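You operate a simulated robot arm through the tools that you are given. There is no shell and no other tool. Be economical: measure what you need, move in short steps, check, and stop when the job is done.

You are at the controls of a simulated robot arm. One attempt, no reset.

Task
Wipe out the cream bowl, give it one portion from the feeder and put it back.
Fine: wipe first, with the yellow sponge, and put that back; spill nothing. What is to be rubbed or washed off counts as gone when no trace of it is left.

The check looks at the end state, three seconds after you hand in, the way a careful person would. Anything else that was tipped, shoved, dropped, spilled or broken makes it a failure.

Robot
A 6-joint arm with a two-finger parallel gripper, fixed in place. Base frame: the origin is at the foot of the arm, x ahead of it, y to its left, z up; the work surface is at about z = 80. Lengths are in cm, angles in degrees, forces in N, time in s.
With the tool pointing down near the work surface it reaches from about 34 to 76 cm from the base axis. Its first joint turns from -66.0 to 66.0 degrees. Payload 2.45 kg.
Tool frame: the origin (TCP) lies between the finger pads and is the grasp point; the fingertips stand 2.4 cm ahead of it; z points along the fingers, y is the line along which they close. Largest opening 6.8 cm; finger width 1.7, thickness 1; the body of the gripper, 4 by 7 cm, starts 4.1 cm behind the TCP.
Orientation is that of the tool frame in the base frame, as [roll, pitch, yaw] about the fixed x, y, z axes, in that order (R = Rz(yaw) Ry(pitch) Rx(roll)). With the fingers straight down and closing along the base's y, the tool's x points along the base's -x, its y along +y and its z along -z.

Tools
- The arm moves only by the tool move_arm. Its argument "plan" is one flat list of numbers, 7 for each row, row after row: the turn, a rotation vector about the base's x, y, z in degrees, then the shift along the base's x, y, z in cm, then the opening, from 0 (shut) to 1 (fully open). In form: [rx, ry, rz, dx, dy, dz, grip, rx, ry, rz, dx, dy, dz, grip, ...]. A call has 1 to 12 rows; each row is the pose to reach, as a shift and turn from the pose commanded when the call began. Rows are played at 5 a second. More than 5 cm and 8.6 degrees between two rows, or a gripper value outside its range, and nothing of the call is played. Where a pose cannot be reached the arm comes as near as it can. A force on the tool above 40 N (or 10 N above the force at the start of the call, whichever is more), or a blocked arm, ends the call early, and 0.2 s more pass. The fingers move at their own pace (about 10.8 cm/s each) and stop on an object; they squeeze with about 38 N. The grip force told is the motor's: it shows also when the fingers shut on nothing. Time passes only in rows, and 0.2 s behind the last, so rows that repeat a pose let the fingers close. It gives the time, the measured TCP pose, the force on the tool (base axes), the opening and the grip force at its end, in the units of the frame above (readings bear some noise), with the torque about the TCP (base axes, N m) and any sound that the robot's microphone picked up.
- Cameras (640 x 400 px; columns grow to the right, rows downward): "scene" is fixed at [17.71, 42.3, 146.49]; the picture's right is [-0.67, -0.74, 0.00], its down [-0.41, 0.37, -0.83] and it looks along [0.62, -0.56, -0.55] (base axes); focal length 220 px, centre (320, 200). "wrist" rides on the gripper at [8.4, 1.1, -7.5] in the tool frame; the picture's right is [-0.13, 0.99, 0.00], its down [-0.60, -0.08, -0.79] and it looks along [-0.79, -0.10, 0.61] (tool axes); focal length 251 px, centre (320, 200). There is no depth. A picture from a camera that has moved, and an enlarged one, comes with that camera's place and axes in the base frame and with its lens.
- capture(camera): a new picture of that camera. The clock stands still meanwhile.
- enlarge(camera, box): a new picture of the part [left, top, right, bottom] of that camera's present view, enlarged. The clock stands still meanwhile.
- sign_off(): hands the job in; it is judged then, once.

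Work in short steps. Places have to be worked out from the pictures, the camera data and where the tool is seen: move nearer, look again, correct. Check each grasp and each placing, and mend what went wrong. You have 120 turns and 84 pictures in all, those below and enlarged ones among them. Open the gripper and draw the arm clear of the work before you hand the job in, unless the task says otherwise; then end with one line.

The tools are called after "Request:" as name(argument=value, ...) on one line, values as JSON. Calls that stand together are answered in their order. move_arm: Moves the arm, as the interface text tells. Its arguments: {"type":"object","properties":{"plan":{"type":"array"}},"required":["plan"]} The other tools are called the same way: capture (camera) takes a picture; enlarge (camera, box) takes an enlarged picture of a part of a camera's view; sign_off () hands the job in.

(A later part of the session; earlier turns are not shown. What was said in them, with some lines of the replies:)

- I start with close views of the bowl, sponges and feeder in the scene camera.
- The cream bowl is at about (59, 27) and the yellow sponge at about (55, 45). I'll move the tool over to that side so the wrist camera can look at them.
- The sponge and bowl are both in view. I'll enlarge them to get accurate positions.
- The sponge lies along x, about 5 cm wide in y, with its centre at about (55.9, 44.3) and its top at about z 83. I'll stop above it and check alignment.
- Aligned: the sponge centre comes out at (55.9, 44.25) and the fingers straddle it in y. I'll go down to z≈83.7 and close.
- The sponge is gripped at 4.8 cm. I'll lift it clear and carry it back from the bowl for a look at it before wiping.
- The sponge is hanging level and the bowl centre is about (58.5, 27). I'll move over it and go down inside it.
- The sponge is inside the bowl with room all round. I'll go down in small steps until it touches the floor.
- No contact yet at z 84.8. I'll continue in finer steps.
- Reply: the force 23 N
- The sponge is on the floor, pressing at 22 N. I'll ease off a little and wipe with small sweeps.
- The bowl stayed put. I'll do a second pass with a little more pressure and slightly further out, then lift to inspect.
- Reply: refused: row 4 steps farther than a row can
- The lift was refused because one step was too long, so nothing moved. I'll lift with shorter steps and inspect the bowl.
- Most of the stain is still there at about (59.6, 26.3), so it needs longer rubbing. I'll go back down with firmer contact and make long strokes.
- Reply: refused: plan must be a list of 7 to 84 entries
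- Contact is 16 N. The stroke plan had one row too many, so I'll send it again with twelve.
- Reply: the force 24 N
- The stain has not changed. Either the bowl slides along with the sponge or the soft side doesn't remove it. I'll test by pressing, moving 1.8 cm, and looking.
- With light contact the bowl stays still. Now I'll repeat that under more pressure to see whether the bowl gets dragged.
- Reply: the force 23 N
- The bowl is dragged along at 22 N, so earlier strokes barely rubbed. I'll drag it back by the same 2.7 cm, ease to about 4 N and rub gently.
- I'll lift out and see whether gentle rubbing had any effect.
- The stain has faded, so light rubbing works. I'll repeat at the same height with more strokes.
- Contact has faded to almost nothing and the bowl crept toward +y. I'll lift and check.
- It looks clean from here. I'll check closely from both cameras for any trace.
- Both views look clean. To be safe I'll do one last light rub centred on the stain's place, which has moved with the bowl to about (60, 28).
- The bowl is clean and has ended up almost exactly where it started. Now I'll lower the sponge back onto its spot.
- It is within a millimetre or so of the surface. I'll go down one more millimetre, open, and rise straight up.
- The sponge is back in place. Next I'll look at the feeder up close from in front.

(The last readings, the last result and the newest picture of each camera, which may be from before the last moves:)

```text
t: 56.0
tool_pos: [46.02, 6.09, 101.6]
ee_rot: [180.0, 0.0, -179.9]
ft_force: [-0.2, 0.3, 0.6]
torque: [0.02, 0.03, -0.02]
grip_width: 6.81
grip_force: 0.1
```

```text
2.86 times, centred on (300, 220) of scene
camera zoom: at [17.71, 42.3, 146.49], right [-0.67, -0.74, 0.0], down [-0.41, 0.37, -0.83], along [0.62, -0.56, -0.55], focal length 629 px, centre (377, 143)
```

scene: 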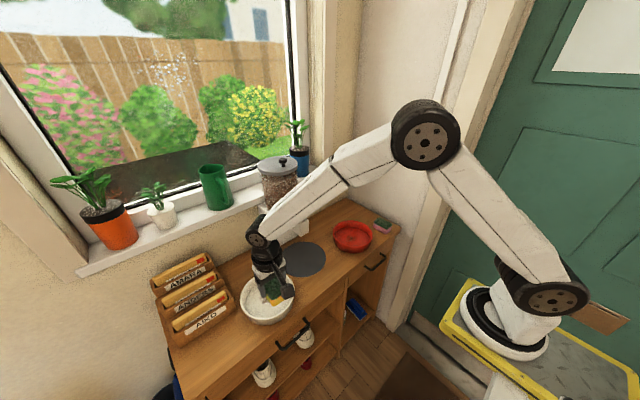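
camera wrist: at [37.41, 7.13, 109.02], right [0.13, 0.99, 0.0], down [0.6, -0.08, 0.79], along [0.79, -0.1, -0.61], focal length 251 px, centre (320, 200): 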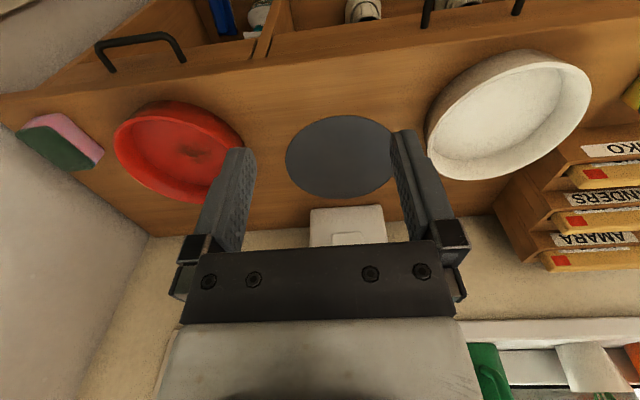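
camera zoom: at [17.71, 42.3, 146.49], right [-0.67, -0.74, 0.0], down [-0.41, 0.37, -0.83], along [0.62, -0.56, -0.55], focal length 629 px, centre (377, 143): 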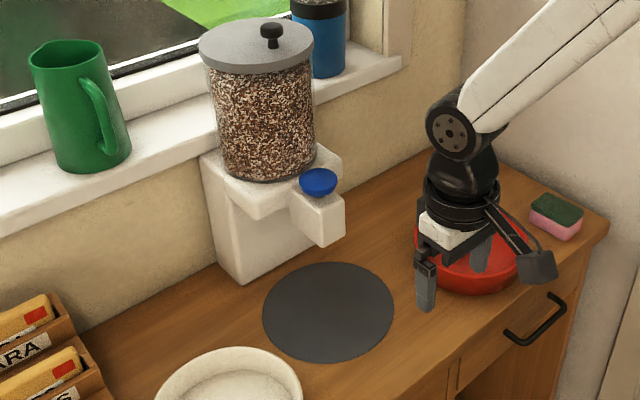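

The feeder's knob is at about (67, 7.1, 101.4), directly over the mat (centre about (66, 7.2)), with the hopper close behind it. I'll pick the bowl up by its near rim, which needs the gripper turned 90°. I'll move above that rim while turning.

Request:
move_arm(plan=[0, 0, -7.5, 0.35, 1.75, 0, 1, 0, 0, -15, 0.7, 3.5, 0, 1, 0, 0, -22.5, 1.05, 5.25, 0, 1, 0, 0, -30, 1.4, 7, 0, 1, 0, 0, -37.5, 1.75, 8.75, 0, 1, 0, 0, -45, 2.1, 10.5, 0, 1, 0, 0, -52.5, 2.45, 12.25, 0, 1, 0, 0, -60, 2.8, 14, 0, 1, 0, 0, -67.5, 3.15, 15.75, 0, 1, 0, 0, -75, 3.5, 17.5, 0, 1, 0, 0, -82.5, 3.85, 19.25, 0, 1, 0, 0, -90, 4.2, 21, 0, 1])

Request:
capture(camera="wrist")

Request:
enlarge(camera="scene", box=[200, 220, 360, 340])

```text
t: 58.6
tool_pos: [50.25, 27.28, 101.53]
ee_rot: [-180.0, 0.0, 89.9]
ft_force: [-0.4, 0.1, -0.1]
torque: [0.01, -0.02, 0.03]
grip_width: 6.81
grip_force: 0.1
```

```text
47 pictures are left
camera wrist: at [51.17, 35.65, 108.97], right [0.99, -0.13, 0.0], down [-0.08, -0.6, 0.79], along [-0.1, -0.79, -0.61], focal length 251 px, centre (320, 200)
```

wrist: 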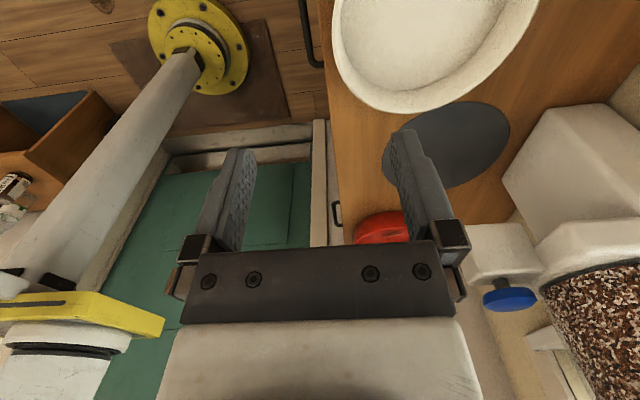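

```text
3.33 times, centred on (280, 280) of scene
camera zoom: at [17.71, 42.3, 146.49], right [-0.67, -0.74, 0.0], down [-0.41, 0.37, -0.83], along [0.62, -0.56, -0.55], focal length 733 px, centre (453, -67)
```

zoom: 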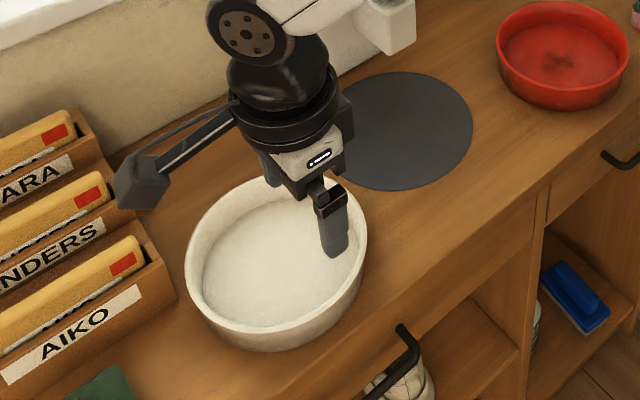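

The near rim's outer edge is at x≈51.1 and the bowl centre is about (58.8, 27.2) with radius about 7.7. I'll descend to just above the rim with the wall between the fingers.

Request:
move_arm(plan=[0, 0, 0, 1.15, -0.1, -4, 1, 0, 0, 0, 1.15, -0.1, -8, 1, 0, 0, 0, 1.15, -0.1, -12, 1, 0, 0, 0, 1.15, -0.1, -12, 1])

Request:
capture(camera="wrist")

Request:
enlarge(camera="scene", box=[220, 250, 320, 340])

```text
t: 59.6
tool_pos: [51.21, 27.11, 89.59]
ee_rot: [-180.0, 0.0, 90.0]
ft_force: [-0.9, 0.1, 0.2]
torque: [0.02, 0.0, 0.03]
grip_width: 6.81
grip_force: 0.0
```

```text
45 pictures are left
camera wrist: at [52.27, 35.47, 96.98], right [0.99, -0.13, 0.0], down [-0.08, -0.6, 0.79], along [-0.1, -0.79, -0.61], focal length 251 px, centre (320, 200)
```

wrist: 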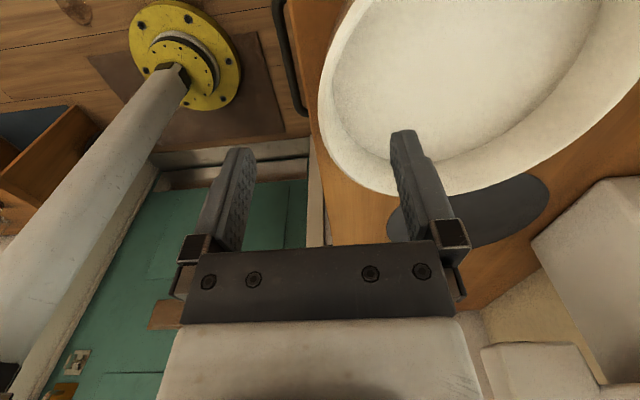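

```text
4.44 times, centred on (270, 295) of scene
camera zoom: at [17.71, 42.3, 146.49], right [-0.67, -0.74, 0.0], down [-0.41, 0.37, -0.83], along [0.62, -0.56, -0.55], focal length 978 px, centre (542, -222)
```

zoom: 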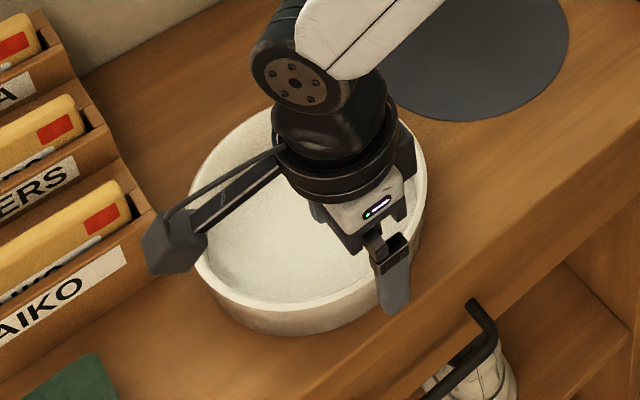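

The wall is around x≈51.6. I'll shift slightly, go down to z 84.7 and close on the rim.

Request:
move_arm(plan=[0, 0, 0, 0.35, 0, -2, 1, 0, 0, 0, 0.35, 0, -4, 1, 0, 0, 0, 0.35, 0, -4.9, 1, 0, 0, 0, 0.35, 0, -4.9, 1, 0, 0, 0, 0.35, 0, -4.9, 0.5, 0, 0, 0, 0.35, 0, -4.9, 0.25, 0, 0, 0, 0.35, 0, -4.9, 0, 0, 0, 0, 0.35, 0, -4.9, 0, 0, 0, 0, 0.35, 0, -4.9, 0])

Request:
capture(camera="wrist")

Request:
enlarge(camera="scene", box=[220, 250, 320, 340])

```text
t: 61.6
tool_pos: [51.67, 27.06, 84.64]
ee_rot: [-180.0, 0.0, 89.9]
ft_force: [0.1, -2.1, 3.0]
torque: [-0.11, -0.72, -0.35]
grip_width: 1.17
grip_force: 32.4
```

```text
43 pictures are left
camera wrist: at [52.63, 35.39, 92.11], right [0.99, -0.13, 0.0], down [-0.08, -0.6, 0.79], along [-0.1, -0.79, -0.61], focal length 251 px, centre (320, 200)
```

wrist: 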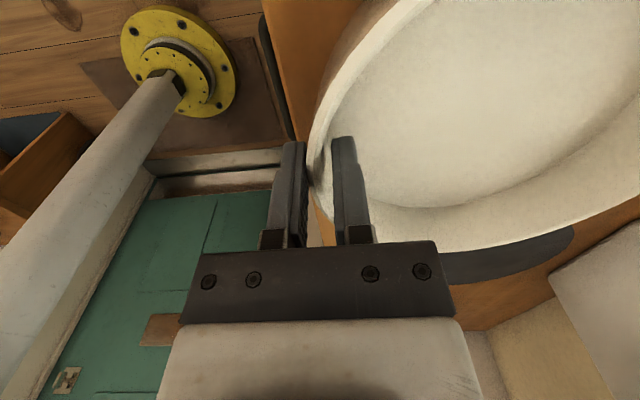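

```text
4.44 times, centred on (270, 295) of scene
camera zoom: at [17.71, 42.29, 146.5], right [-0.67, -0.74, 0.0], down [-0.41, 0.37, -0.83], along [0.62, -0.56, -0.55], focal length 978 px, centre (542, -222)
```

zoom: 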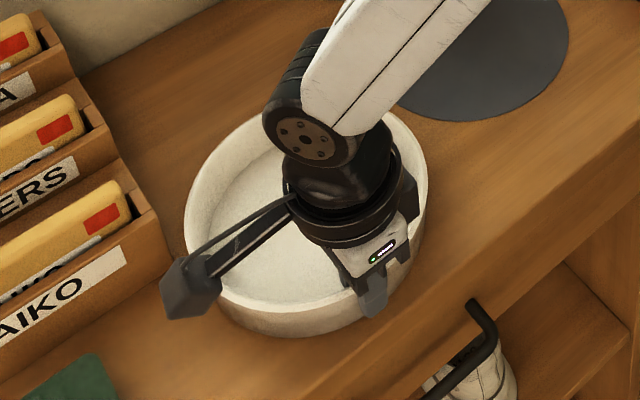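

The rim is gripped at 1.2 cm across the wall. I'll lift 1.5 cm and see whether the bowl stays level.

Request:
move_arm(plan=[0, 0, 0, 0, 0, 0.5, 0, 0, 0, 0, 0, 0, 1, 0, 0, 0, 0, 0, 0, 1.5, 0, 0, 0, 0, 0, 0, 1.5, 0])

Request:
capture(camera="wrist")

Request:
enlarge(camera="scene", box=[220, 250, 320, 340])

```text
t: 62.6
tool_pos: [51.64, 27.1, 86.16]
ee_rot: [-179.9, 0.0, 90.0]
ft_force: [0.2, -0.7, -0.2]
torque: [-0.08, -0.3, -0.09]
grip_width: 0.94
grip_force: 30.7
```

```text
41 pictures are left
camera wrist: at [52.57, 35.43, 93.54], right [0.99, -0.13, 0.0], down [-0.08, -0.6, 0.79], along [-0.1, -0.79, -0.61], focal length 251 px, centre (320, 200)
```

wrist: 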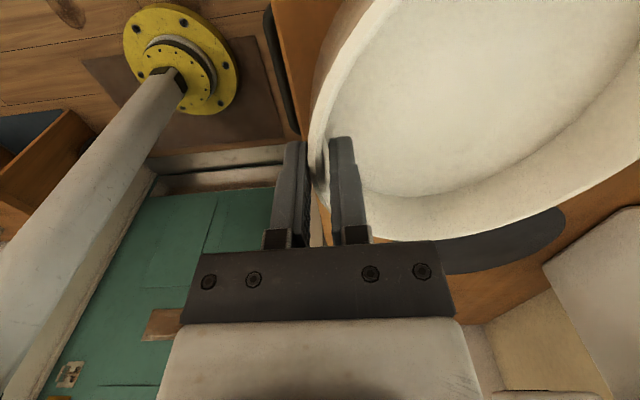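

```text
4.44 times, centred on (270, 295) of scene
camera zoom: at [17.71, 42.3, 146.49], right [-0.67, -0.74, 0.0], down [-0.41, 0.37, -0.83], along [0.62, -0.56, -0.55], focal length 978 px, centre (542, -222)
```

zoom: 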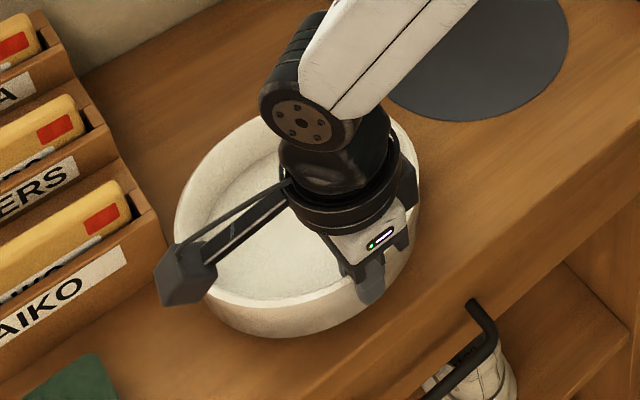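

I need to know whether it is really held or pivoting on its far edge. I'll lift another 2 cm and compare.

Request:
move_arm(plan=[0, 0, 0, 0, 0, 1, 0, 0, 0, 0, 0, 0, 2, 0, 0, 0, 0, 0, 0, 2, 0])

Request:
enlarge(camera="scene", box=[220, 250, 320, 340])

Request:
capture(camera="wrist")

```text
t: 63.4
tool_pos: [51.55, 26.97, 88.09]
ee_rot: [-179.9, 0.1, 90.1]
ft_force: [0.6, -0.2, -4.6]
torque: [0.03, 0.31, 0.0]
grip_width: 0.94
grip_force: 31.1
```

```text
4.44 times, centred on (270, 295) of scene
camera zoom: at [17.72, 42.3, 146.49], right [-0.67, -0.74, 0.0], down [-0.41, 0.37, -0.83], along [0.62, -0.56, -0.55], focal length 978 px, centre (542, -222)
```

zoom: 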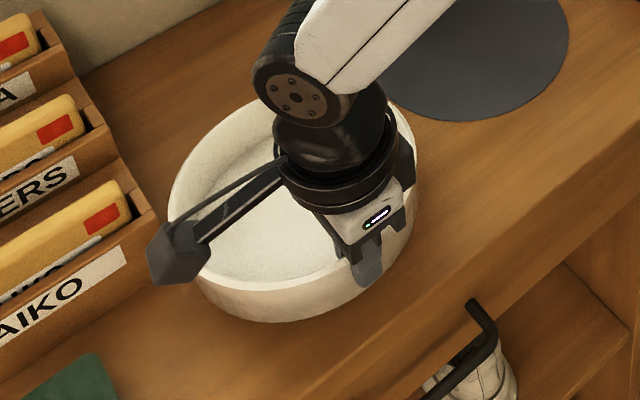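

```text
38 pictures are left
camera wrist: at [52.59, 35.43, 95.55], right [0.99, -0.13, 0.0], down [-0.08, -0.6, 0.79], along [-0.1, -0.79, -0.61], focal length 251 px, centre (320, 200)
```

wrist: 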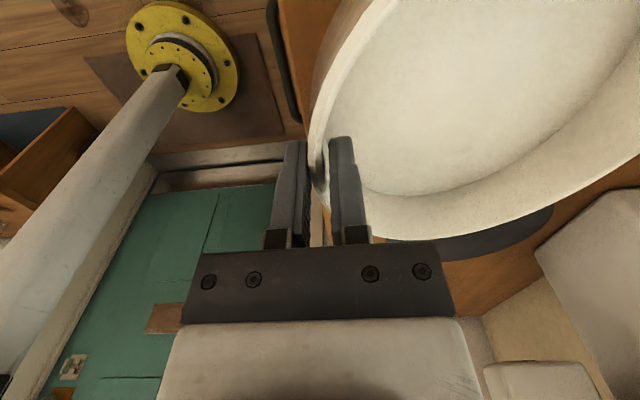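

The bowl is now fully held (4.6 N) and sits nearly level. I'll carry it over the mat, with its centre aimed at about (65.2, 7.2), keeping the gripper clear of the spout.

Request:
move_arm(plan=[0, 0, 0, 0.6, -2, 0, 0, 0, 0, 0, 1.3, -4.5, 0, 0, 0, 0, 0, 2, -7, 0, 0, 0, 0, 0, 2.8, -9.5, 0, 0, 0, 0, 0, 3.6, -12, 0, 0, 0, 0, 0, 4.4, -14.5, 0, 0, 0, 0, 0, 5.2, -17, 0, 0, 0, 0, 0, 5.9, -19, 0, 0, 0, 0, 0, 6.4, -20, 0, 0, 0, 0, 0, 6.4, -20, 0, 0])

Request:
enlarge(camera="scene", box=[240, 180, 360, 290])

Request:
capture(camera="wrist")

```text
t: 65.6
tool_pos: [57.93, 7.05, 88.0]
ee_rot: [179.9, 0.0, 90.0]
ft_force: [-0.6, -1.0, -4.1]
torque: [-0.03, 0.3, -0.04]
grip_width: 0.91
grip_force: 30.7
```

```text
3.64 times, centred on (300, 235) of scene
camera zoom: at [17.72, 42.3, 146.49], right [-0.67, -0.74, 0.0], down [-0.41, 0.37, -0.83], along [0.62, -0.56, -0.55], focal length 800 px, centre (393, 73)
```

zoom: 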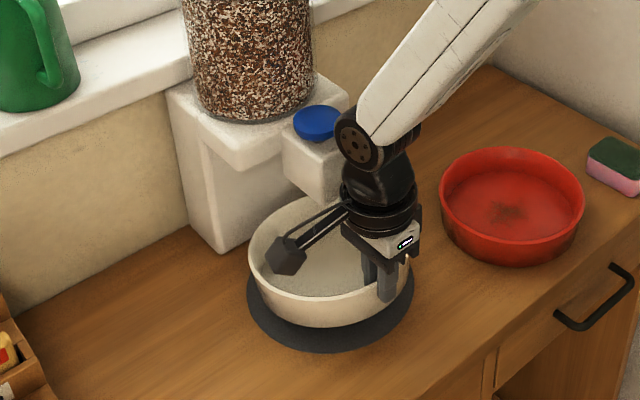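

```text
36 pictures are left
camera wrist: at [59.03, 15.42, 95.5], right [0.99, -0.13, 0.0], down [-0.08, -0.6, 0.79], along [-0.1, -0.79, -0.61], focal length 251 px, centre (320, 200)
```

wrist: 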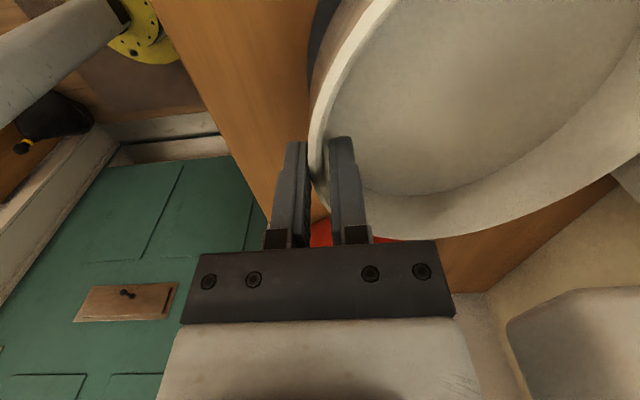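

The bowl is over the mat and clear of the spout. I'll lower it until it touches.

Request:
move_arm(plan=[0, 0, 0, 0, 0, -1, 0, 0, 0, 0, 0, 0, -2, 0, 0, 0, 0, 0, 0, -2.5, 0, 0, 0, 0, 0, 0, -2.8, 0, 0, 0, 0, 0, 0, -2.8, 0])

```text
t: 66.8
tool_pos: [58.06, 7.18, 85.25]
ee_rot: [-180.0, 0.0, 90.1]
ft_force: [-1.9, -0.5, 3.3]
torque: [0.03, -0.62, -0.03]
grip_width: 1.04
grip_force: 31.6
```

It is touching down. I'll lower 0.3 cm more, then open and rise straight up.

Request:
move_arm(plan=[0, 0, 0, 0, 0, -0.2, 0, 0, 0, 0, 0, 0, -0.35, 0, 0, 0, 0, 0, 0, -0.35, 0, 0, 0, 0, 0, 0, -0.35, 0.25, 0, 0, 0, 0, 0, -0.35, 0.5, 0, 0, 0, 0, 0, -0.35, 0.8, 0, 0, 0, 0, 0, -0.35, 0.8, 0, 0, 0, -0.3, 0, 2, 0.8, 0, 0, 0, -1, 0, 4.5, 0.8, 0, 0, 0, -4, 0, 7, 0.8, 0, 0, 0, -7, 0, 10, 0.8, 0, 0, 0, -7, 0, 10, 0.8])

Request:
enlarge(camera="scene", box=[240, 180, 360, 290])

Request:
capture(camera="wrist")

```text
t: 69.4
tool_pos: [51.01, 7.15, 95.36]
ee_rot: [179.9, -0.1, 89.9]
ft_force: [0.5, 0.3, -0.2]
torque: [-0.01, -0.02, 0.01]
grip_width: 5.45
grip_force: 0.0
```

```text
3.64 times, centred on (300, 235) of scene
camera zoom: at [17.71, 42.3, 146.49], right [-0.67, -0.74, 0.0], down [-0.41, 0.37, -0.83], along [0.62, -0.56, -0.55], focal length 800 px, centre (393, 73)
```

zoom: 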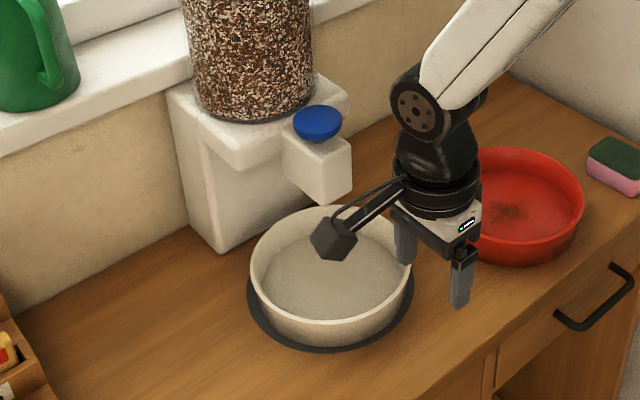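

```text
34 pictures are left
camera wrist: at [52.06, 15.44, 102.72], right [0.99, -0.13, 0.0], down [-0.08, -0.6, 0.79], along [-0.1, -0.79, -0.61], focal length 251 px, centre (320, 200)
```

wrist: 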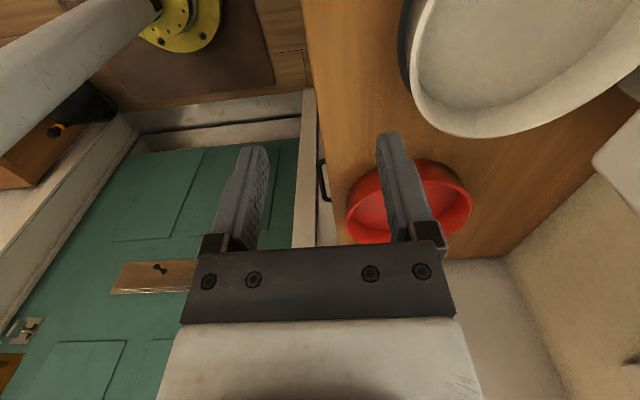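

The bowl is resting on the mat under the spout. Before operating the feeder I'll take a close look at the knob.

Request:
enlarge(camera="scene", box=[280, 195, 320, 230])

```text
11.43 times, centred on (300, 212) of scene
camera zoom: at [17.71, 42.3, 146.49], right [-0.67, -0.74, 0.0], down [-0.41, 0.37, -0.83], along [0.62, -0.56, -0.55], focal length 2514 px, centre (549, 57)
```

zoom: 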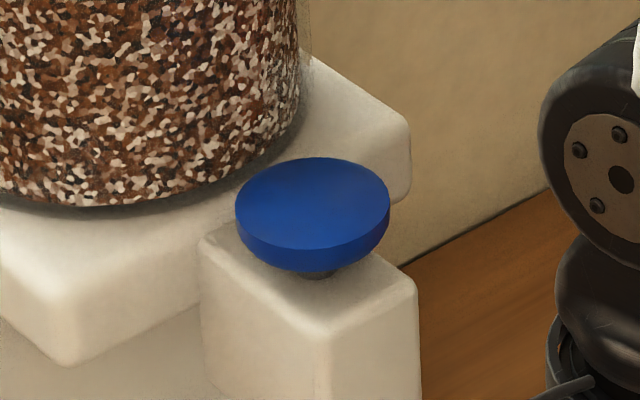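

It is a push-button about 4.6 cm across with its top at (67.1, 7.2, 101.65), right in front of the hopper. I'll turn the gripper back, close it, and tilt it 45° so the fingertips reach in clear of the hopper.

Request:
move_arm(plan=[0, 0, 7.5, 0, 0, 1, 0, 0, 0, 15, 0, 0, 2, 0, 0, 0, 22.5, 0, 0, 3, 0, 0, 0, 30, 0, 0, 4, 0, 0, 0, 37.5, 0, 0, 5, 0, 0, 0, 45, 0, 0, 6, 0, 0, 0, 52.5, 0, 0, 7, 0, 0, 0, 60, 0, 0, 8, 0, 0, 0, 67.5, 0, 0, 9, 0, 0, 0, 75, 0, 0, 10, 0, 0, 0, 82.5, 0, 0, 11, 0, 0, 0, 90, 0, 0, 12, 0])

Request:
move_arm(plan=[0, -7.5, 0, 1, 0, 0, 0, 0, -15, 0, 2, 0, 0, 0, 0, -22.5, 0, 3, 0, 0, 0, 0, -30, 0, 4, 0, 0, 0, 0, -37.5, 0, 5, 0, 0, 0, 0, -45, 0, 6, 0, 0, 0, 0, -45, 0, 6, 0, 0, 0])

Request:
capture(camera="wrist")

Request:
capture(camera="scene")

```text
t: 72.0
tool_pos: [51.14, 7.08, 107.27]
ee_rot: [180.0, 0.0, -179.8]
ft_force: [1.2, -0.2, 0.0]
torque: [0.0, 0.0, 0.0]
grip_width: 0.0
grip_force: 23.9
```

```text
t: 73.6
tool_pos: [56.69, 6.61, 107.11]
ee_rot: [179.8, 41.9, 177.1]
ft_force: [0.7, 0.5, 0.8]
torque: [-0.06, 0.02, 0.03]
grip_width: 0.0
grip_force: 23.9
out of reach, approached as far as the arm can: row 6, 7
```

```text
32 pictures are left
camera wrist: at [45.27, 8.15, 107.08], right [0.14, 0.99, 0.09], down [-0.08, -0.08, 0.99], along [0.99, -0.15, 0.07], focal length 251 px, centre (320, 200)
```

wrist: 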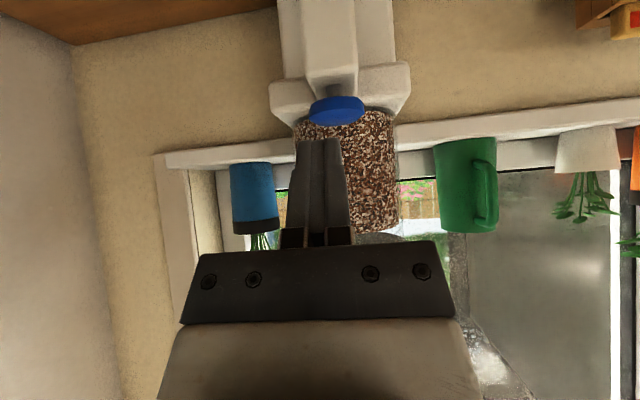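

```text
31 pictures are left
```

scene: 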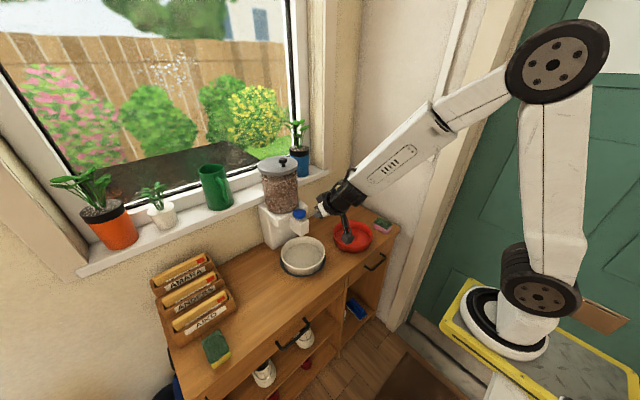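

The wrist nears its tilt limit at about 42°. I'll move outward with 5° less tilt and read the pose.

Request:
move_arm(plan=[0, 5, 0, 1.5, 0, 0, 0, 0, 5, 0, 3, 0, 0, 0, 0, 5, 0, 4.5, 0, 0, 0, 0, 5, 0, 4.5, 0, 0, 0])

Request:
capture(camera="wrist")

Request:
enlarge(camera="scene", box=[270, 160, 370, 240])

```text
t: 74.6
tool_pos: [61.2, 6.52, 107.28]
ee_rot: [-178.4, 37.3, -179.9]
ft_force: [-0.1, 0.2, 0.3]
torque: [-0.01, 0.0, -0.01]
grip_width: 0.01
grip_force: 23.7
out of reach, approached as far as the arm can: row 1
```

```text
30 pictures are left
camera wrist: at [49.89, 7.82, 108.03], right [0.12, 0.99, 0.06], down [0.0, -0.06, 1.0], along [0.99, -0.12, -0.01], focal length 251 px, centre (320, 200)
```

wrist: 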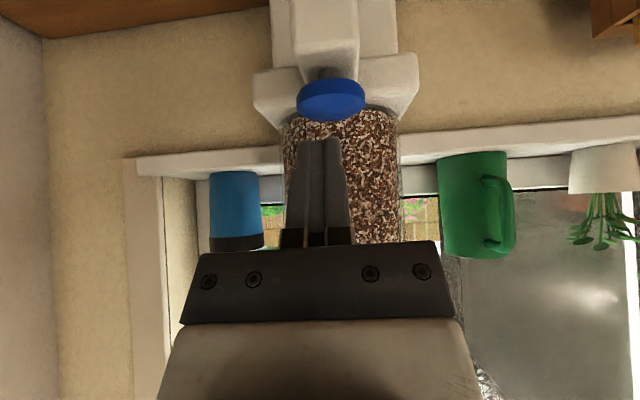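

```text
5.00 times, centred on (320, 200) of scene
camera zoom: at [17.71, 42.3, 146.49], right [-0.67, -0.74, 0.0], down [-0.41, 0.37, -0.83], along [0.62, -0.56, -0.55], focal length 1100 px, centre (320, 200)
```

zoom: 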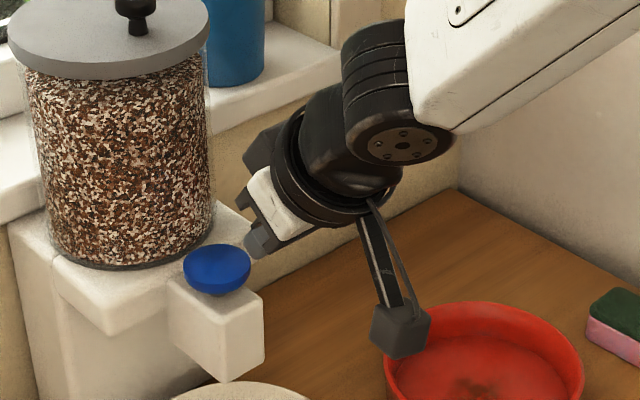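

The tilt is now 37° and the knob lies straight ahead. I'll move the fingertips to just above its front half, about 1 cm clear.

Request:
move_arm(plan=[0, 0, 0, 1.5, 0.3, 0, 0, 0, 0, 0, 3, 0.6, 0, 0, 0, 0, 0, 4.2, 0.6, -0.8, 0, 0, 0, 0, 4.2, 0.6, -2, 0, 0, 0, 0, 4.2, 0.6, -2, 0])

Request:
enlarge(camera="scene", box=[270, 160, 350, 240])

Request:
enlarge(camera="wrist", box=[220, 20, 440, 200])

```text
t: 75.8
tool_pos: [65.39, 7.08, 105.06]
ee_rot: [-178.4, 37.4, -180.0]
ft_force: [0.6, 0.1, -0.1]
torque: [0.01, 0.01, 0.05]
grip_width: 0.01
grip_force: 23.6
```

```text
5.00 times, centred on (310, 200) of scene
camera zoom: at [17.71, 42.3, 146.49], right [-0.67, -0.74, 0.0], down [-0.41, 0.37, -0.83], along [0.62, -0.56, -0.55], focal length 1100 px, centre (370, 200)
```

zoom: 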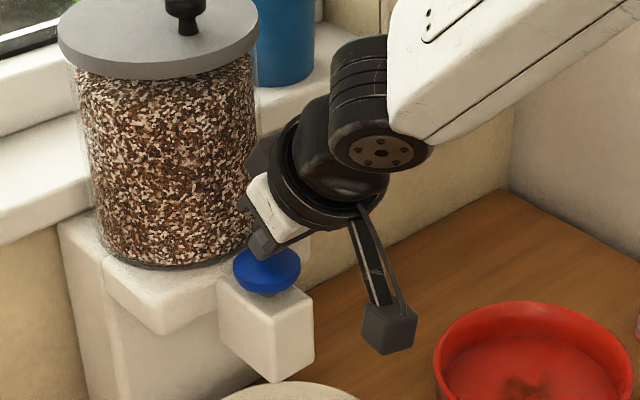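

```text
2.22 times, centred on (330, 110) of wrist
camera zoom: at [54.03, 8.41, 105.97], right [0.12, 0.99, 0.06], down [0.0, -0.06, 1.0], along [0.99, -0.12, 0.0], focal length 559 px, centre (298, 400)
```

zoom: 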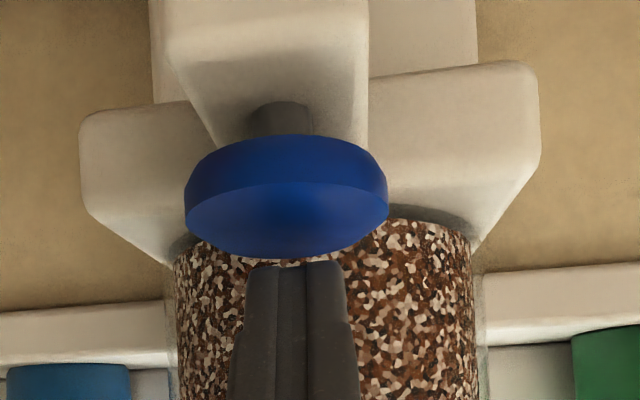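

The tips are just above the knob's centre line. I'll press down gently in small steps.

Request:
move_arm(plan=[0, 0, 0, 0, 0, -0.5, 0, 0, 0, 0, 0, 0, -0.9, 0, 0, 0, 0, 0, 0, -1.2, 0, 0, 0, 0, 0, 0, -1.4, 0])

Request:
enlarge(camera="scene", box=[260, 180, 350, 280])

```text
t: 76.8
tool_pos: [65.3, 7.21, 103.83]
ee_rot: [-178.5, 37.4, -179.9]
ft_force: [-1.0, -0.7, 3.9]
torque: [0.01, -0.03, -0.03]
grip_width: 0.01
grip_force: 22.8
heard: click
```

```text
4.00 times, centred on (305, 230) of scene
camera zoom: at [17.7, 42.29, 146.49], right [-0.67, -0.74, 0.0], down [-0.41, 0.37, -0.83], along [0.62, -0.56, -0.55], focal length 880 px, centre (380, 80)
```

zoom: 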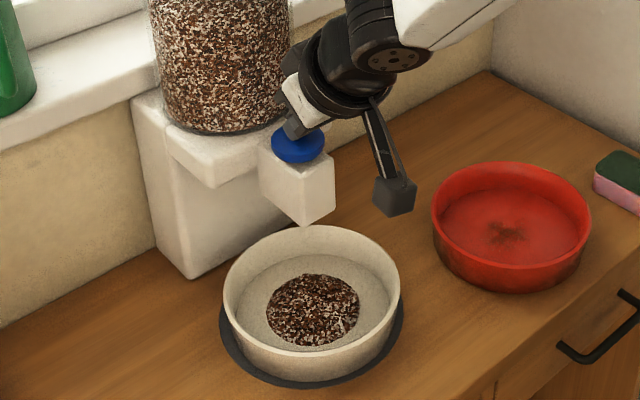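

A click was heard and a single portion has dropped into the bowl. I'll lift straight off the button and back away.

Request:
move_arm(plan=[0, 0, 0, 0, 0, 1, 0, 0, 0, 0, 0, 0, 3, 0, 0, 0, 0, -3, 0, 4, 0, 0, 0, 0, -7, 0, 5, 0, 0, 0, 0, -10, 0, 5, 0, 0, 0, 0, -10, 0, 5, 0])

Request:
enlarge(camera="scene", box=[260, 180, 350, 280])

```text
t: 78.2
tool_pos: [55.38, 7.14, 108.87]
ee_rot: [-178.4, 37.3, -179.9]
ft_force: [-0.2, -0.3, -0.1]
torque: [0.01, 0.0, -0.01]
grip_width: 0.01
grip_force: 23.2
```

```text
4.00 times, centred on (305, 230) of scene
camera zoom: at [17.71, 42.3, 146.49], right [-0.67, -0.74, 0.0], down [-0.41, 0.37, -0.83], along [0.62, -0.56, -0.55], focal length 880 px, centre (380, 80)
```

zoom: 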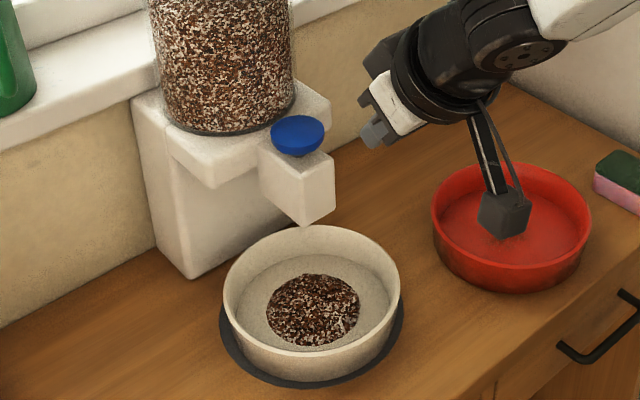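

One portion is in the bowl and nothing is spilled. I'll straighten the tool and turn it 90° again, opening it in front of the near rim.

Request:
move_arm(plan=[0, 7.5, 0, -1, 0, 0, 0.8, 0, 15, 0, -2, 0, 0, 0.8, 0, 22.5, 0, -3, 0, 0, 0.8, 0, 30, 0, -4, 0, 0, 0.8, 0, 37.3, 0, -5, 0, 0, 0.8, 0, 37.3, 0, -5, 0, 0, 0.8])

Request:
move_arm(plan=[0, 0, -7.5, 0, 0, 0, 0.8, 0, 0, -15, 0, 0, 0, 0.8, 0, 0, -22.5, 0, 0, 0, 0.8, 0, 0, -30, 0, 0, 0, 0.8, 0, 0, -37.5, 0, 0, 0, 0.8, 0, 0, -45, 0, 0, 0, 0.8, 0, 0, -52.5, 0, 0, 0, 0.8, 0, 0, -60, 0, 0, 0, 0.8, 0, 0, -67.5, 0, 0, -2, 0.8, 0, 0, -75, 0, 0, -4, 0.8, 0, 0, -82.5, 0, 0, -6, 0.8, 0, 0, -90, 0, 0, -8, 0.8])

Request:
capture(camera="wrist")

```text
t: 79.6
tool_pos: [50.62, 7.26, 108.75]
ee_rot: [-178.4, -0.1, -179.9]
ft_force: [0.7, 0.2, -1.0]
torque: [0.0, 0.02, 0.01]
grip_width: 5.43
grip_force: 0.2
```

```text
t: 82.2
tool_pos: [50.43, 7.19, 100.87]
ee_rot: [-178.4, 0.0, 89.9]
ft_force: [0.3, 0.6, 0.2]
torque: [0.01, 0.01, 0.01]
grip_width: 5.43
grip_force: 0.0
```

```text
24 pictures are left
camera wrist: at [51.61, 15.58, 108.25], right [0.99, -0.13, -0.03], down [-0.06, -0.6, 0.8], along [-0.12, -0.79, -0.61], focal length 251 px, centre (320, 200)
```

wrist: 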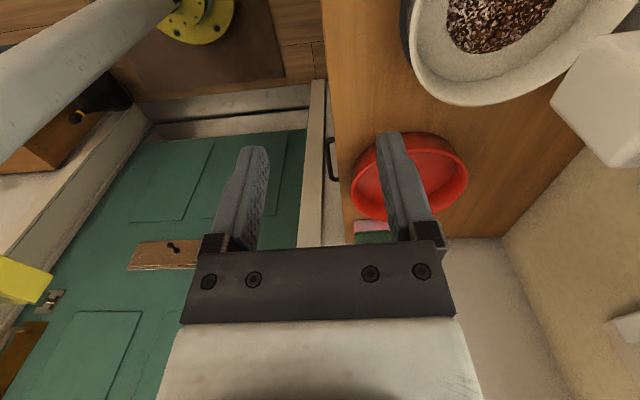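

The bowl's near outer edge is at x≈57.2. The wall flares slightly, so I'll lean the tool about 4° to match it, narrow the opening to avoid the food, and stop just above the rim.

Request:
move_arm(plan=[0, -2, 0, 2, 0, -2, 0.5, 0, -4, 0, 4.5, 0, -4, 0.46, 0, -6, 0, 6.5, 0, -6.5, 0.46, 0, -6, 0, 7.3, 0, -9.5, 0.46, 0, -6, 0, 7.3, 0, -9.5, 0.46])

Request:
capture(camera="wrist")

Request:
enlarge(camera="scene", box=[260, 200, 350, 280])

```text
t: 83.4
tool_pos: [57.86, 7.22, 91.32]
ee_rot: [175.5, 0.0, 90.1]
ft_force: [0.1, 1.0, -0.2]
torque: [0.02, -0.02, 0.0]
grip_width: 3.11
grip_force: 0.2
```

```text
23 pictures are left
camera wrist: at [58.21, 15.57, 98.79], right [0.99, -0.13, 0.08], down [-0.14, -0.6, 0.79], along [-0.05, -0.79, -0.61], focal length 251 px, centre (320, 200)
```

wrist: 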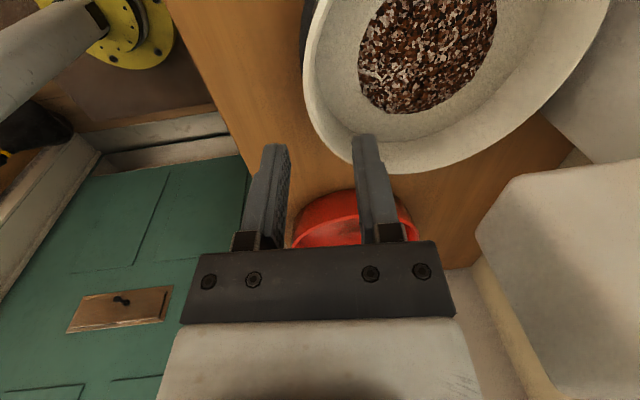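

```text
5.00 times, centred on (305, 240) of scene
camera zoom: at [17.71, 42.3, 146.49], right [-0.67, -0.74, 0.0], down [-0.41, 0.37, -0.83], along [0.62, -0.56, -0.55], focal length 1100 px, centre (395, 0)
```

zoom: 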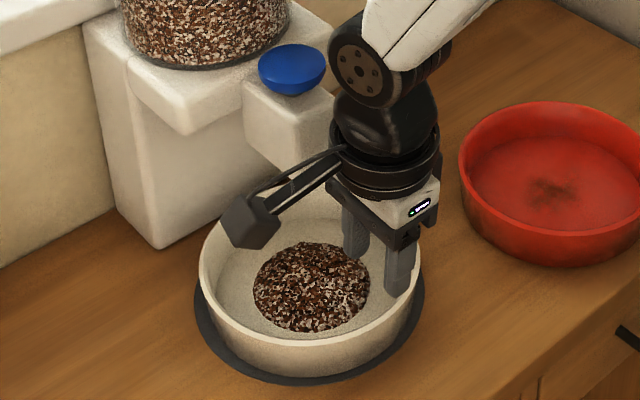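

The wall is at x≈57.9, between the fingers, and the food is clear of the inner finger. I'll go down and close.

Request:
move_arm(plan=[0, 0, 0, 0.15, 0, -2, 0.46, 0, 0, 0, 0.15, 0, -4, 0.46, 0, 0, 0, 0.15, 0, -5.5, 0.46, 0, 0, 0, 0.15, 0, -6.3, 0.46, 0, 0, 0, 0.15, 0, -6.3, 0.46, 0, 0, 0, 0.15, 0, -6.3, 0.3, 0, 0, 0, 0.15, 0, -6.3, 0.15, 0, 0, 0, 0.15, 0, -6.3, 0, 0, 0, 0, 0.15, 0, -6.3, 0])

Request:
capture(camera="wrist")

```text
t: 85.4
tool_pos: [57.86, 7.22, 85.02]
ee_rot: [175.5, 0.0, 89.9]
ft_force: [-0.5, -2.6, 0.8]
torque: [-0.01, -0.39, -0.33]
grip_width: 0.96
grip_force: 31.3
```

```text
21 pictures are left
camera wrist: at [58.31, 15.58, 92.56], right [0.99, -0.13, 0.08], down [-0.14, -0.6, 0.78], along [-0.05, -0.79, -0.61], focal length 251 px, centre (320, 200)
```

wrist: 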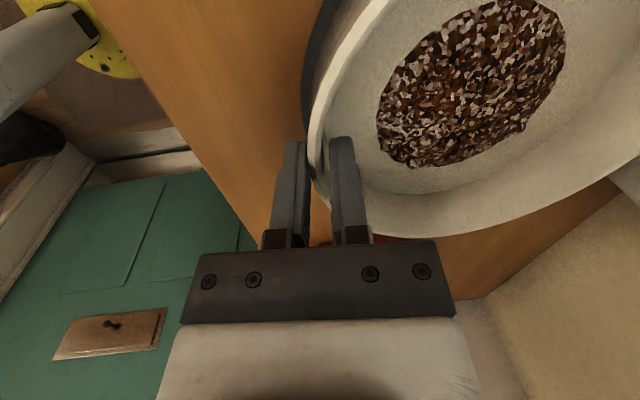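

The grip is flush at 0.96 cm. I'll lift slowly by 2 cm and check it stays level.

Request:
move_arm(plan=[0, 0, 0, 0, 0, 0.3, 0, 0, 0, 0, 0, 0, 0.6, 0, 0, 0, 0, 0, 0, 1, 0, 0, 0, 0, 0, 0, 1.5, 0, 0, 0, 0, 0, 0, 2, 0, 0, 0, 0, 0, 0, 2, 0])

Request:
enlarge(camera="scene", box=[260, 200, 350, 280])

```text
t: 86.8
tool_pos: [57.84, 7.33, 87.07]
ee_rot: [175.6, 0.1, 90.1]
ft_force: [0.1, 0.0, -5.5]
torque: [-0.02, 0.33, -0.01]
grip_width: 0.88
grip_force: 30.6
```

```text
5.00 times, centred on (305, 240) of scene
camera zoom: at [17.72, 42.3, 146.49], right [-0.67, -0.74, 0.0], down [-0.41, 0.37, -0.83], along [0.62, -0.56, -0.55], focal length 1100 px, centre (395, 0)
```

zoom: 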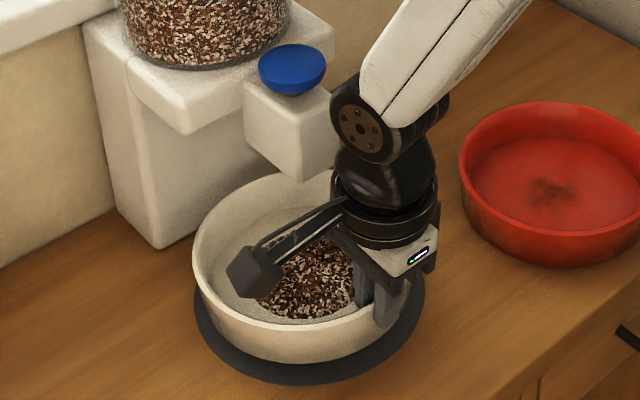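

The bowl is fully off the mat (5.5 N) and level, with the food settled. I'll carry it slowly back the way it came.

Request:
move_arm(plan=[0, 0, 0, -0.3, 1, 0, 0, 0, 0, 0, -0.9, 3, 0, 0, 0, 0, 0, -1.6, 5, 0, 0, 0, 0, 0, -2.2, 7, 0, 0, 0, 0, 0, -2.9, 9, 0, 0, 0, 0, 0, -3.5, 11, 0, 0, 0, 0, 0, -4.1, 13, 0, 0, 0, 0, 0, -4.8, 15, 0, 0, 0, 0, 0, -5.4, 17, 0, 0, 0, 0, 0, -6, 18.8, 0, 0, 0, 0, 0, -6.3, 19.8, 0, 0, 0, 0, 0, -6.3, 19.8, 0, 0])

Request:
enlarge(camera="scene", box=[220, 250, 320, 340])

Request:
capture(camera="wrist")

```text
t: 89.4
tool_pos: [51.64, 27.04, 87.07]
ee_rot: [175.7, 0.1, 90.0]
ft_force: [-0.2, -0.9, -4.3]
torque: [-0.02, 0.37, -0.03]
grip_width: 0.92
grip_force: 30.9
```

```text
4.44 times, centred on (270, 295) of scene
camera zoom: at [17.72, 42.3, 146.49], right [-0.67, -0.74, 0.0], down [-0.41, 0.37, -0.83], along [0.62, -0.56, -0.55], focal length 978 px, centre (542, -222)
```

zoom: 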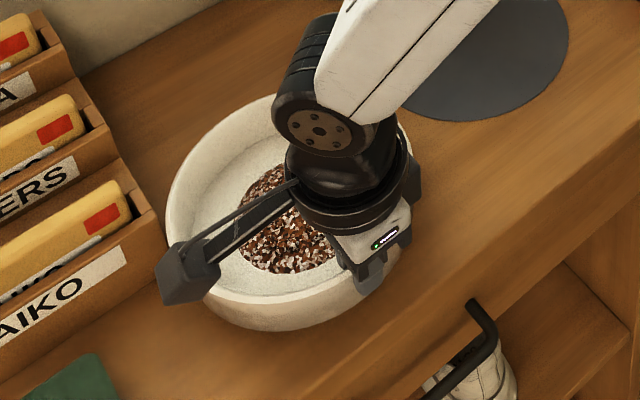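

```text
18 pictures are left
camera wrist: at [51.98, 35.41, 94.53], right [0.99, -0.13, 0.08], down [-0.14, -0.6, 0.79], along [-0.05, -0.79, -0.61], focal length 251 px, centre (320, 200)
```

wrist: 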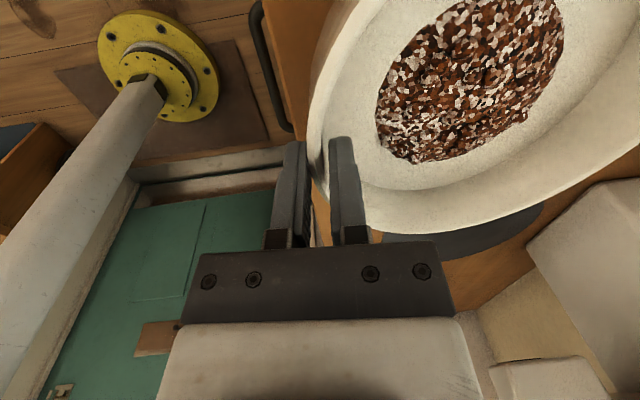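

It's back over its place, perhaps 0.3–0.4 cm too far. I'll shift by (-0.25, -0.3) while lowering until it touches.

Request:
move_arm(plan=[0, 0, 0, -0.15, -0.2, -0.4, 0, 0, 0, 0, -0.25, -0.3, -0.9, 0, 0, 0, 0, -0.25, -0.3, -1.3, 0, 0, 0, 0, -0.25, -0.3, -1.7, 0, 0, 0, 0, -0.25, -0.3, -2.0, 0, 0, 0, 0, -0.25, -0.3, -2.0, 0])

Request:
enlarge(camera="scene", box=[220, 250, 320, 340])

```text
t: 90.8
tool_pos: [51.22, 26.82, 85.1]
ee_rot: [175.5, 0.0, 90.1]
ft_force: [-1.6, -0.7, 4.0]
torque: [0.19, -0.64, 0.0]
grip_width: 0.92
grip_force: 30.1
```

```text
4.44 times, centred on (270, 295) of scene
camera zoom: at [17.7, 42.29, 146.49], right [-0.67, -0.74, 0.0], down [-0.41, 0.37, -0.83], along [0.62, -0.56, -0.55], focal length 978 px, centre (542, -222)
```

zoom: 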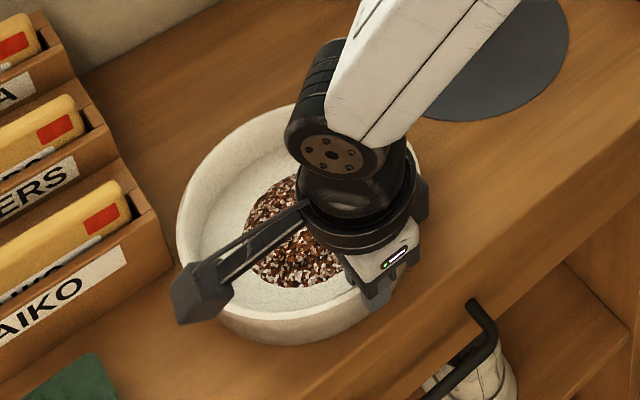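

The bowl sits about 1 cm too far in +y compared with its starting outline. I'll raise it slightly, shift by (+0.35, -1.1), and lower again.

Request:
move_arm(plan=[0, 0, 0, 0, 0, 0.5, 0, 0, 0, 0, 0, 0, 0.9, 0, 0, 0, 0, 0.2, -0.6, 0.9, 0, 0, 0, 0, 0.35, -1.1, 0.9, 0, 0, 0, 0, 0.35, -1.1, 0.4, 0, 0, 0, 0, 0.35, -1.1, 0, 0, 0, 0, 0, 0.35, -1.1, -0.3, 0, 0, 0, 0, 0.35, -1.1, -0.3, 0])

Request:
enlarge(camera="scene", box=[220, 250, 320, 340])

```text
t: 92.6
tool_pos: [51.64, 25.63, 84.94]
ee_rot: [175.4, -0.1, 90.1]
ft_force: [-8.3, -2.2, 24.7]
torque: [-0.07, -0.44, -0.1]
grip_width: 0.94
grip_force: 30.9
```

```text
4.44 times, centred on (270, 295) of scene
camera zoom: at [17.65, 42.27, 146.51], right [-0.67, -0.74, 0.0], down [-0.41, 0.37, -0.83], along [0.62, -0.56, -0.55], focal length 978 px, centre (542, -222)
```

zoom: 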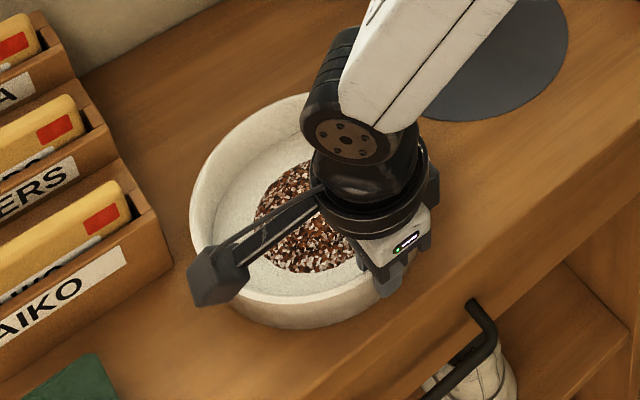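

It's down and pressing lightly, with its outline now matching the start. I'll ease off, open narrowly, rise straight up and look.

Request:
move_arm(plan=[0, 0, 0, 0, 0, 0.1, 0, 0, 0, 0, 0, 0, 0.2, 0, 0, 0, 0, 0, 0, 0.2, 0.15, 0, 0, 0, 0, 0, 0.2, 0.3, 0, 0, 0, 0, 0, 0.2, 0.42, 0, 0, 0, 0, 0, 0.2, 0.42, 0, 0, 0, 0, 0, 2, 0.42, 0, 0, 0, 0, 0, 5, 0.42, 0, 0, 0, -3, -2, 8, 0.42, 0, 0, 0, -6, -5, 10, 0.42, 0, 0, 0, -8, -9, 12, 0.42, 0, 0, 0, -8, -9, 12, 0.42])

Request:
enlarge(camera="scene", box=[220, 250, 320, 340])

```text
t: 95.2
tool_pos: [43.65, 16.65, 96.87]
ee_rot: [175.5, 0.0, 90.2]
ft_force: [-0.2, -0.9, 0.1]
torque: [0.0, 0.01, 0.0]
grip_width: 2.84
grip_force: 0.0
```

```text
4.44 times, centred on (270, 295) of scene
camera zoom: at [17.71, 42.3, 146.49], right [-0.67, -0.74, 0.0], down [-0.41, 0.37, -0.83], along [0.62, -0.56, -0.55], focal length 978 px, centre (542, -222)
```

zoom: 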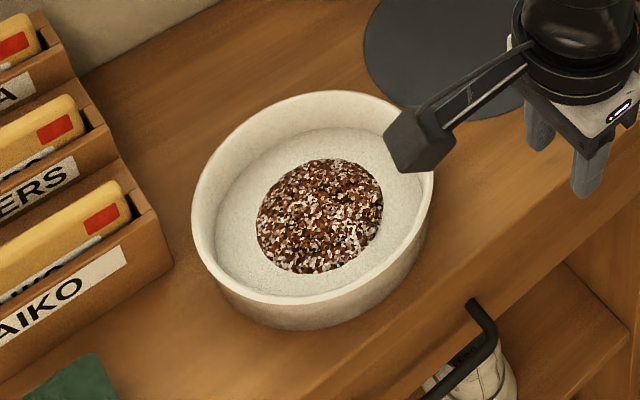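

The bowl rests flat within about 4 mm of its start, food inside and nothing spilled. I'll draw the arm well clear and take a last look at everything.

Request:
move_arm(plan=[0, 0, 0, 0, -3, 3, 0.7, 0, 0, 0, 0, -6, 6, 1, 0, 0, 0, 0, -9, 9, 1, 0, 0, 0, 0, -12, 12, 1, 0, 0, 0, 0, -15, 15, 1, 0, 0, 0, 0, -18, 18, 1, 0, 0, 0, 0, -21, 21, 1, 0, 0, 0, 0, -21, 21, 1])

Request:
capture(camera="scene")

Request:
enlarge(camera="scene", box=[140, 240, 340, 380])

Request:
enlarge(camera="scene", box=[240, 150, 410, 280])

```text
t: 97.0
tool_pos: [43.56, -4.47, 117.87]
ee_rot: [175.6, -0.1, 90.1]
ft_force: [-1.7, -0.1, 0.3]
torque: [-0.02, -0.01, -0.01]
grip_width: 6.8
grip_force: 0.1
```

```text
14 pictures are left
```

scene: 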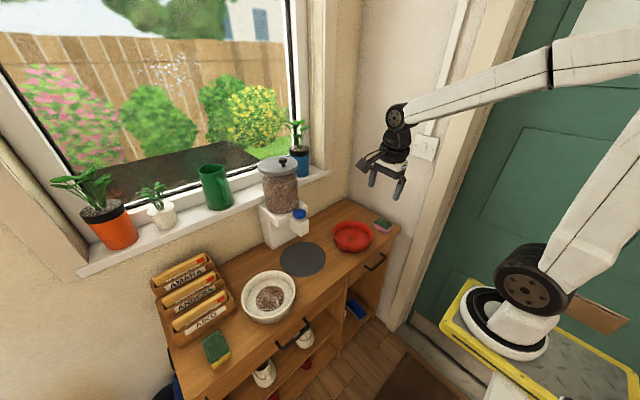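

```text
2.86 times, centred on (240, 310) of scene
camera zoom: at [17.71, 42.3, 146.49], right [-0.67, -0.74, 0.0], down [-0.41, 0.37, -0.83], along [0.62, -0.56, -0.55], focal length 629 px, centre (549, -114)
```

zoom: 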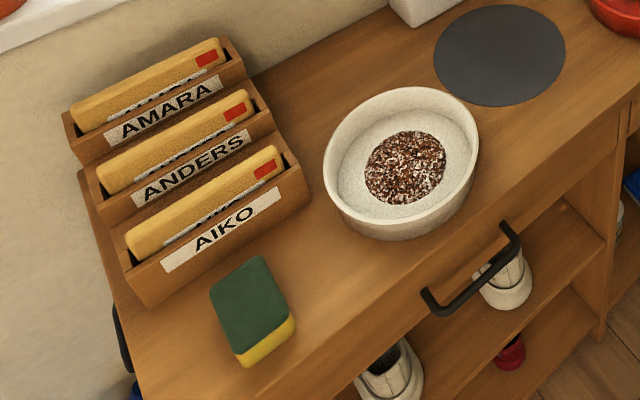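

```text
3.08 times, centred on (325, 215) of scene
camera zoom: at [17.71, 42.3, 146.49], right [-0.67, -0.74, 0.0], down [-0.41, 0.37, -0.83], along [0.62, -0.56, -0.55], focal length 677 px, centre (305, 154)
```

zoom: 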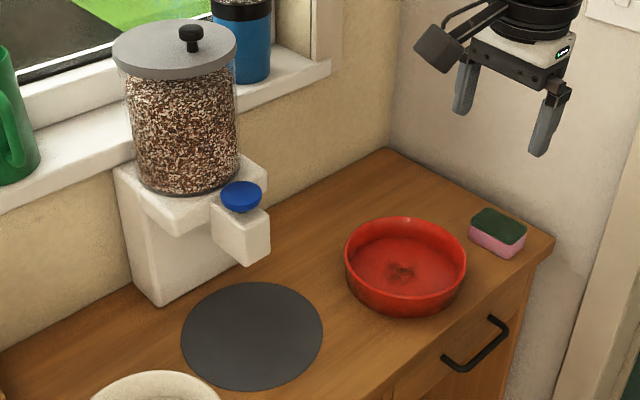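

Everything is in place: the bowl is clean, filled with one portion and back on its spot. The sponge is back too, the rest is untouched and the arm is clear, so I'm handing in.

Request:
sign_off()

```text
The job is handed in.
```

I wiped the cream bowl clean with the yellow sponge, gave it one portion from the feeder and put it back within about 4 mm of where it stood; the sponge is back in its place and nothing was spilled.
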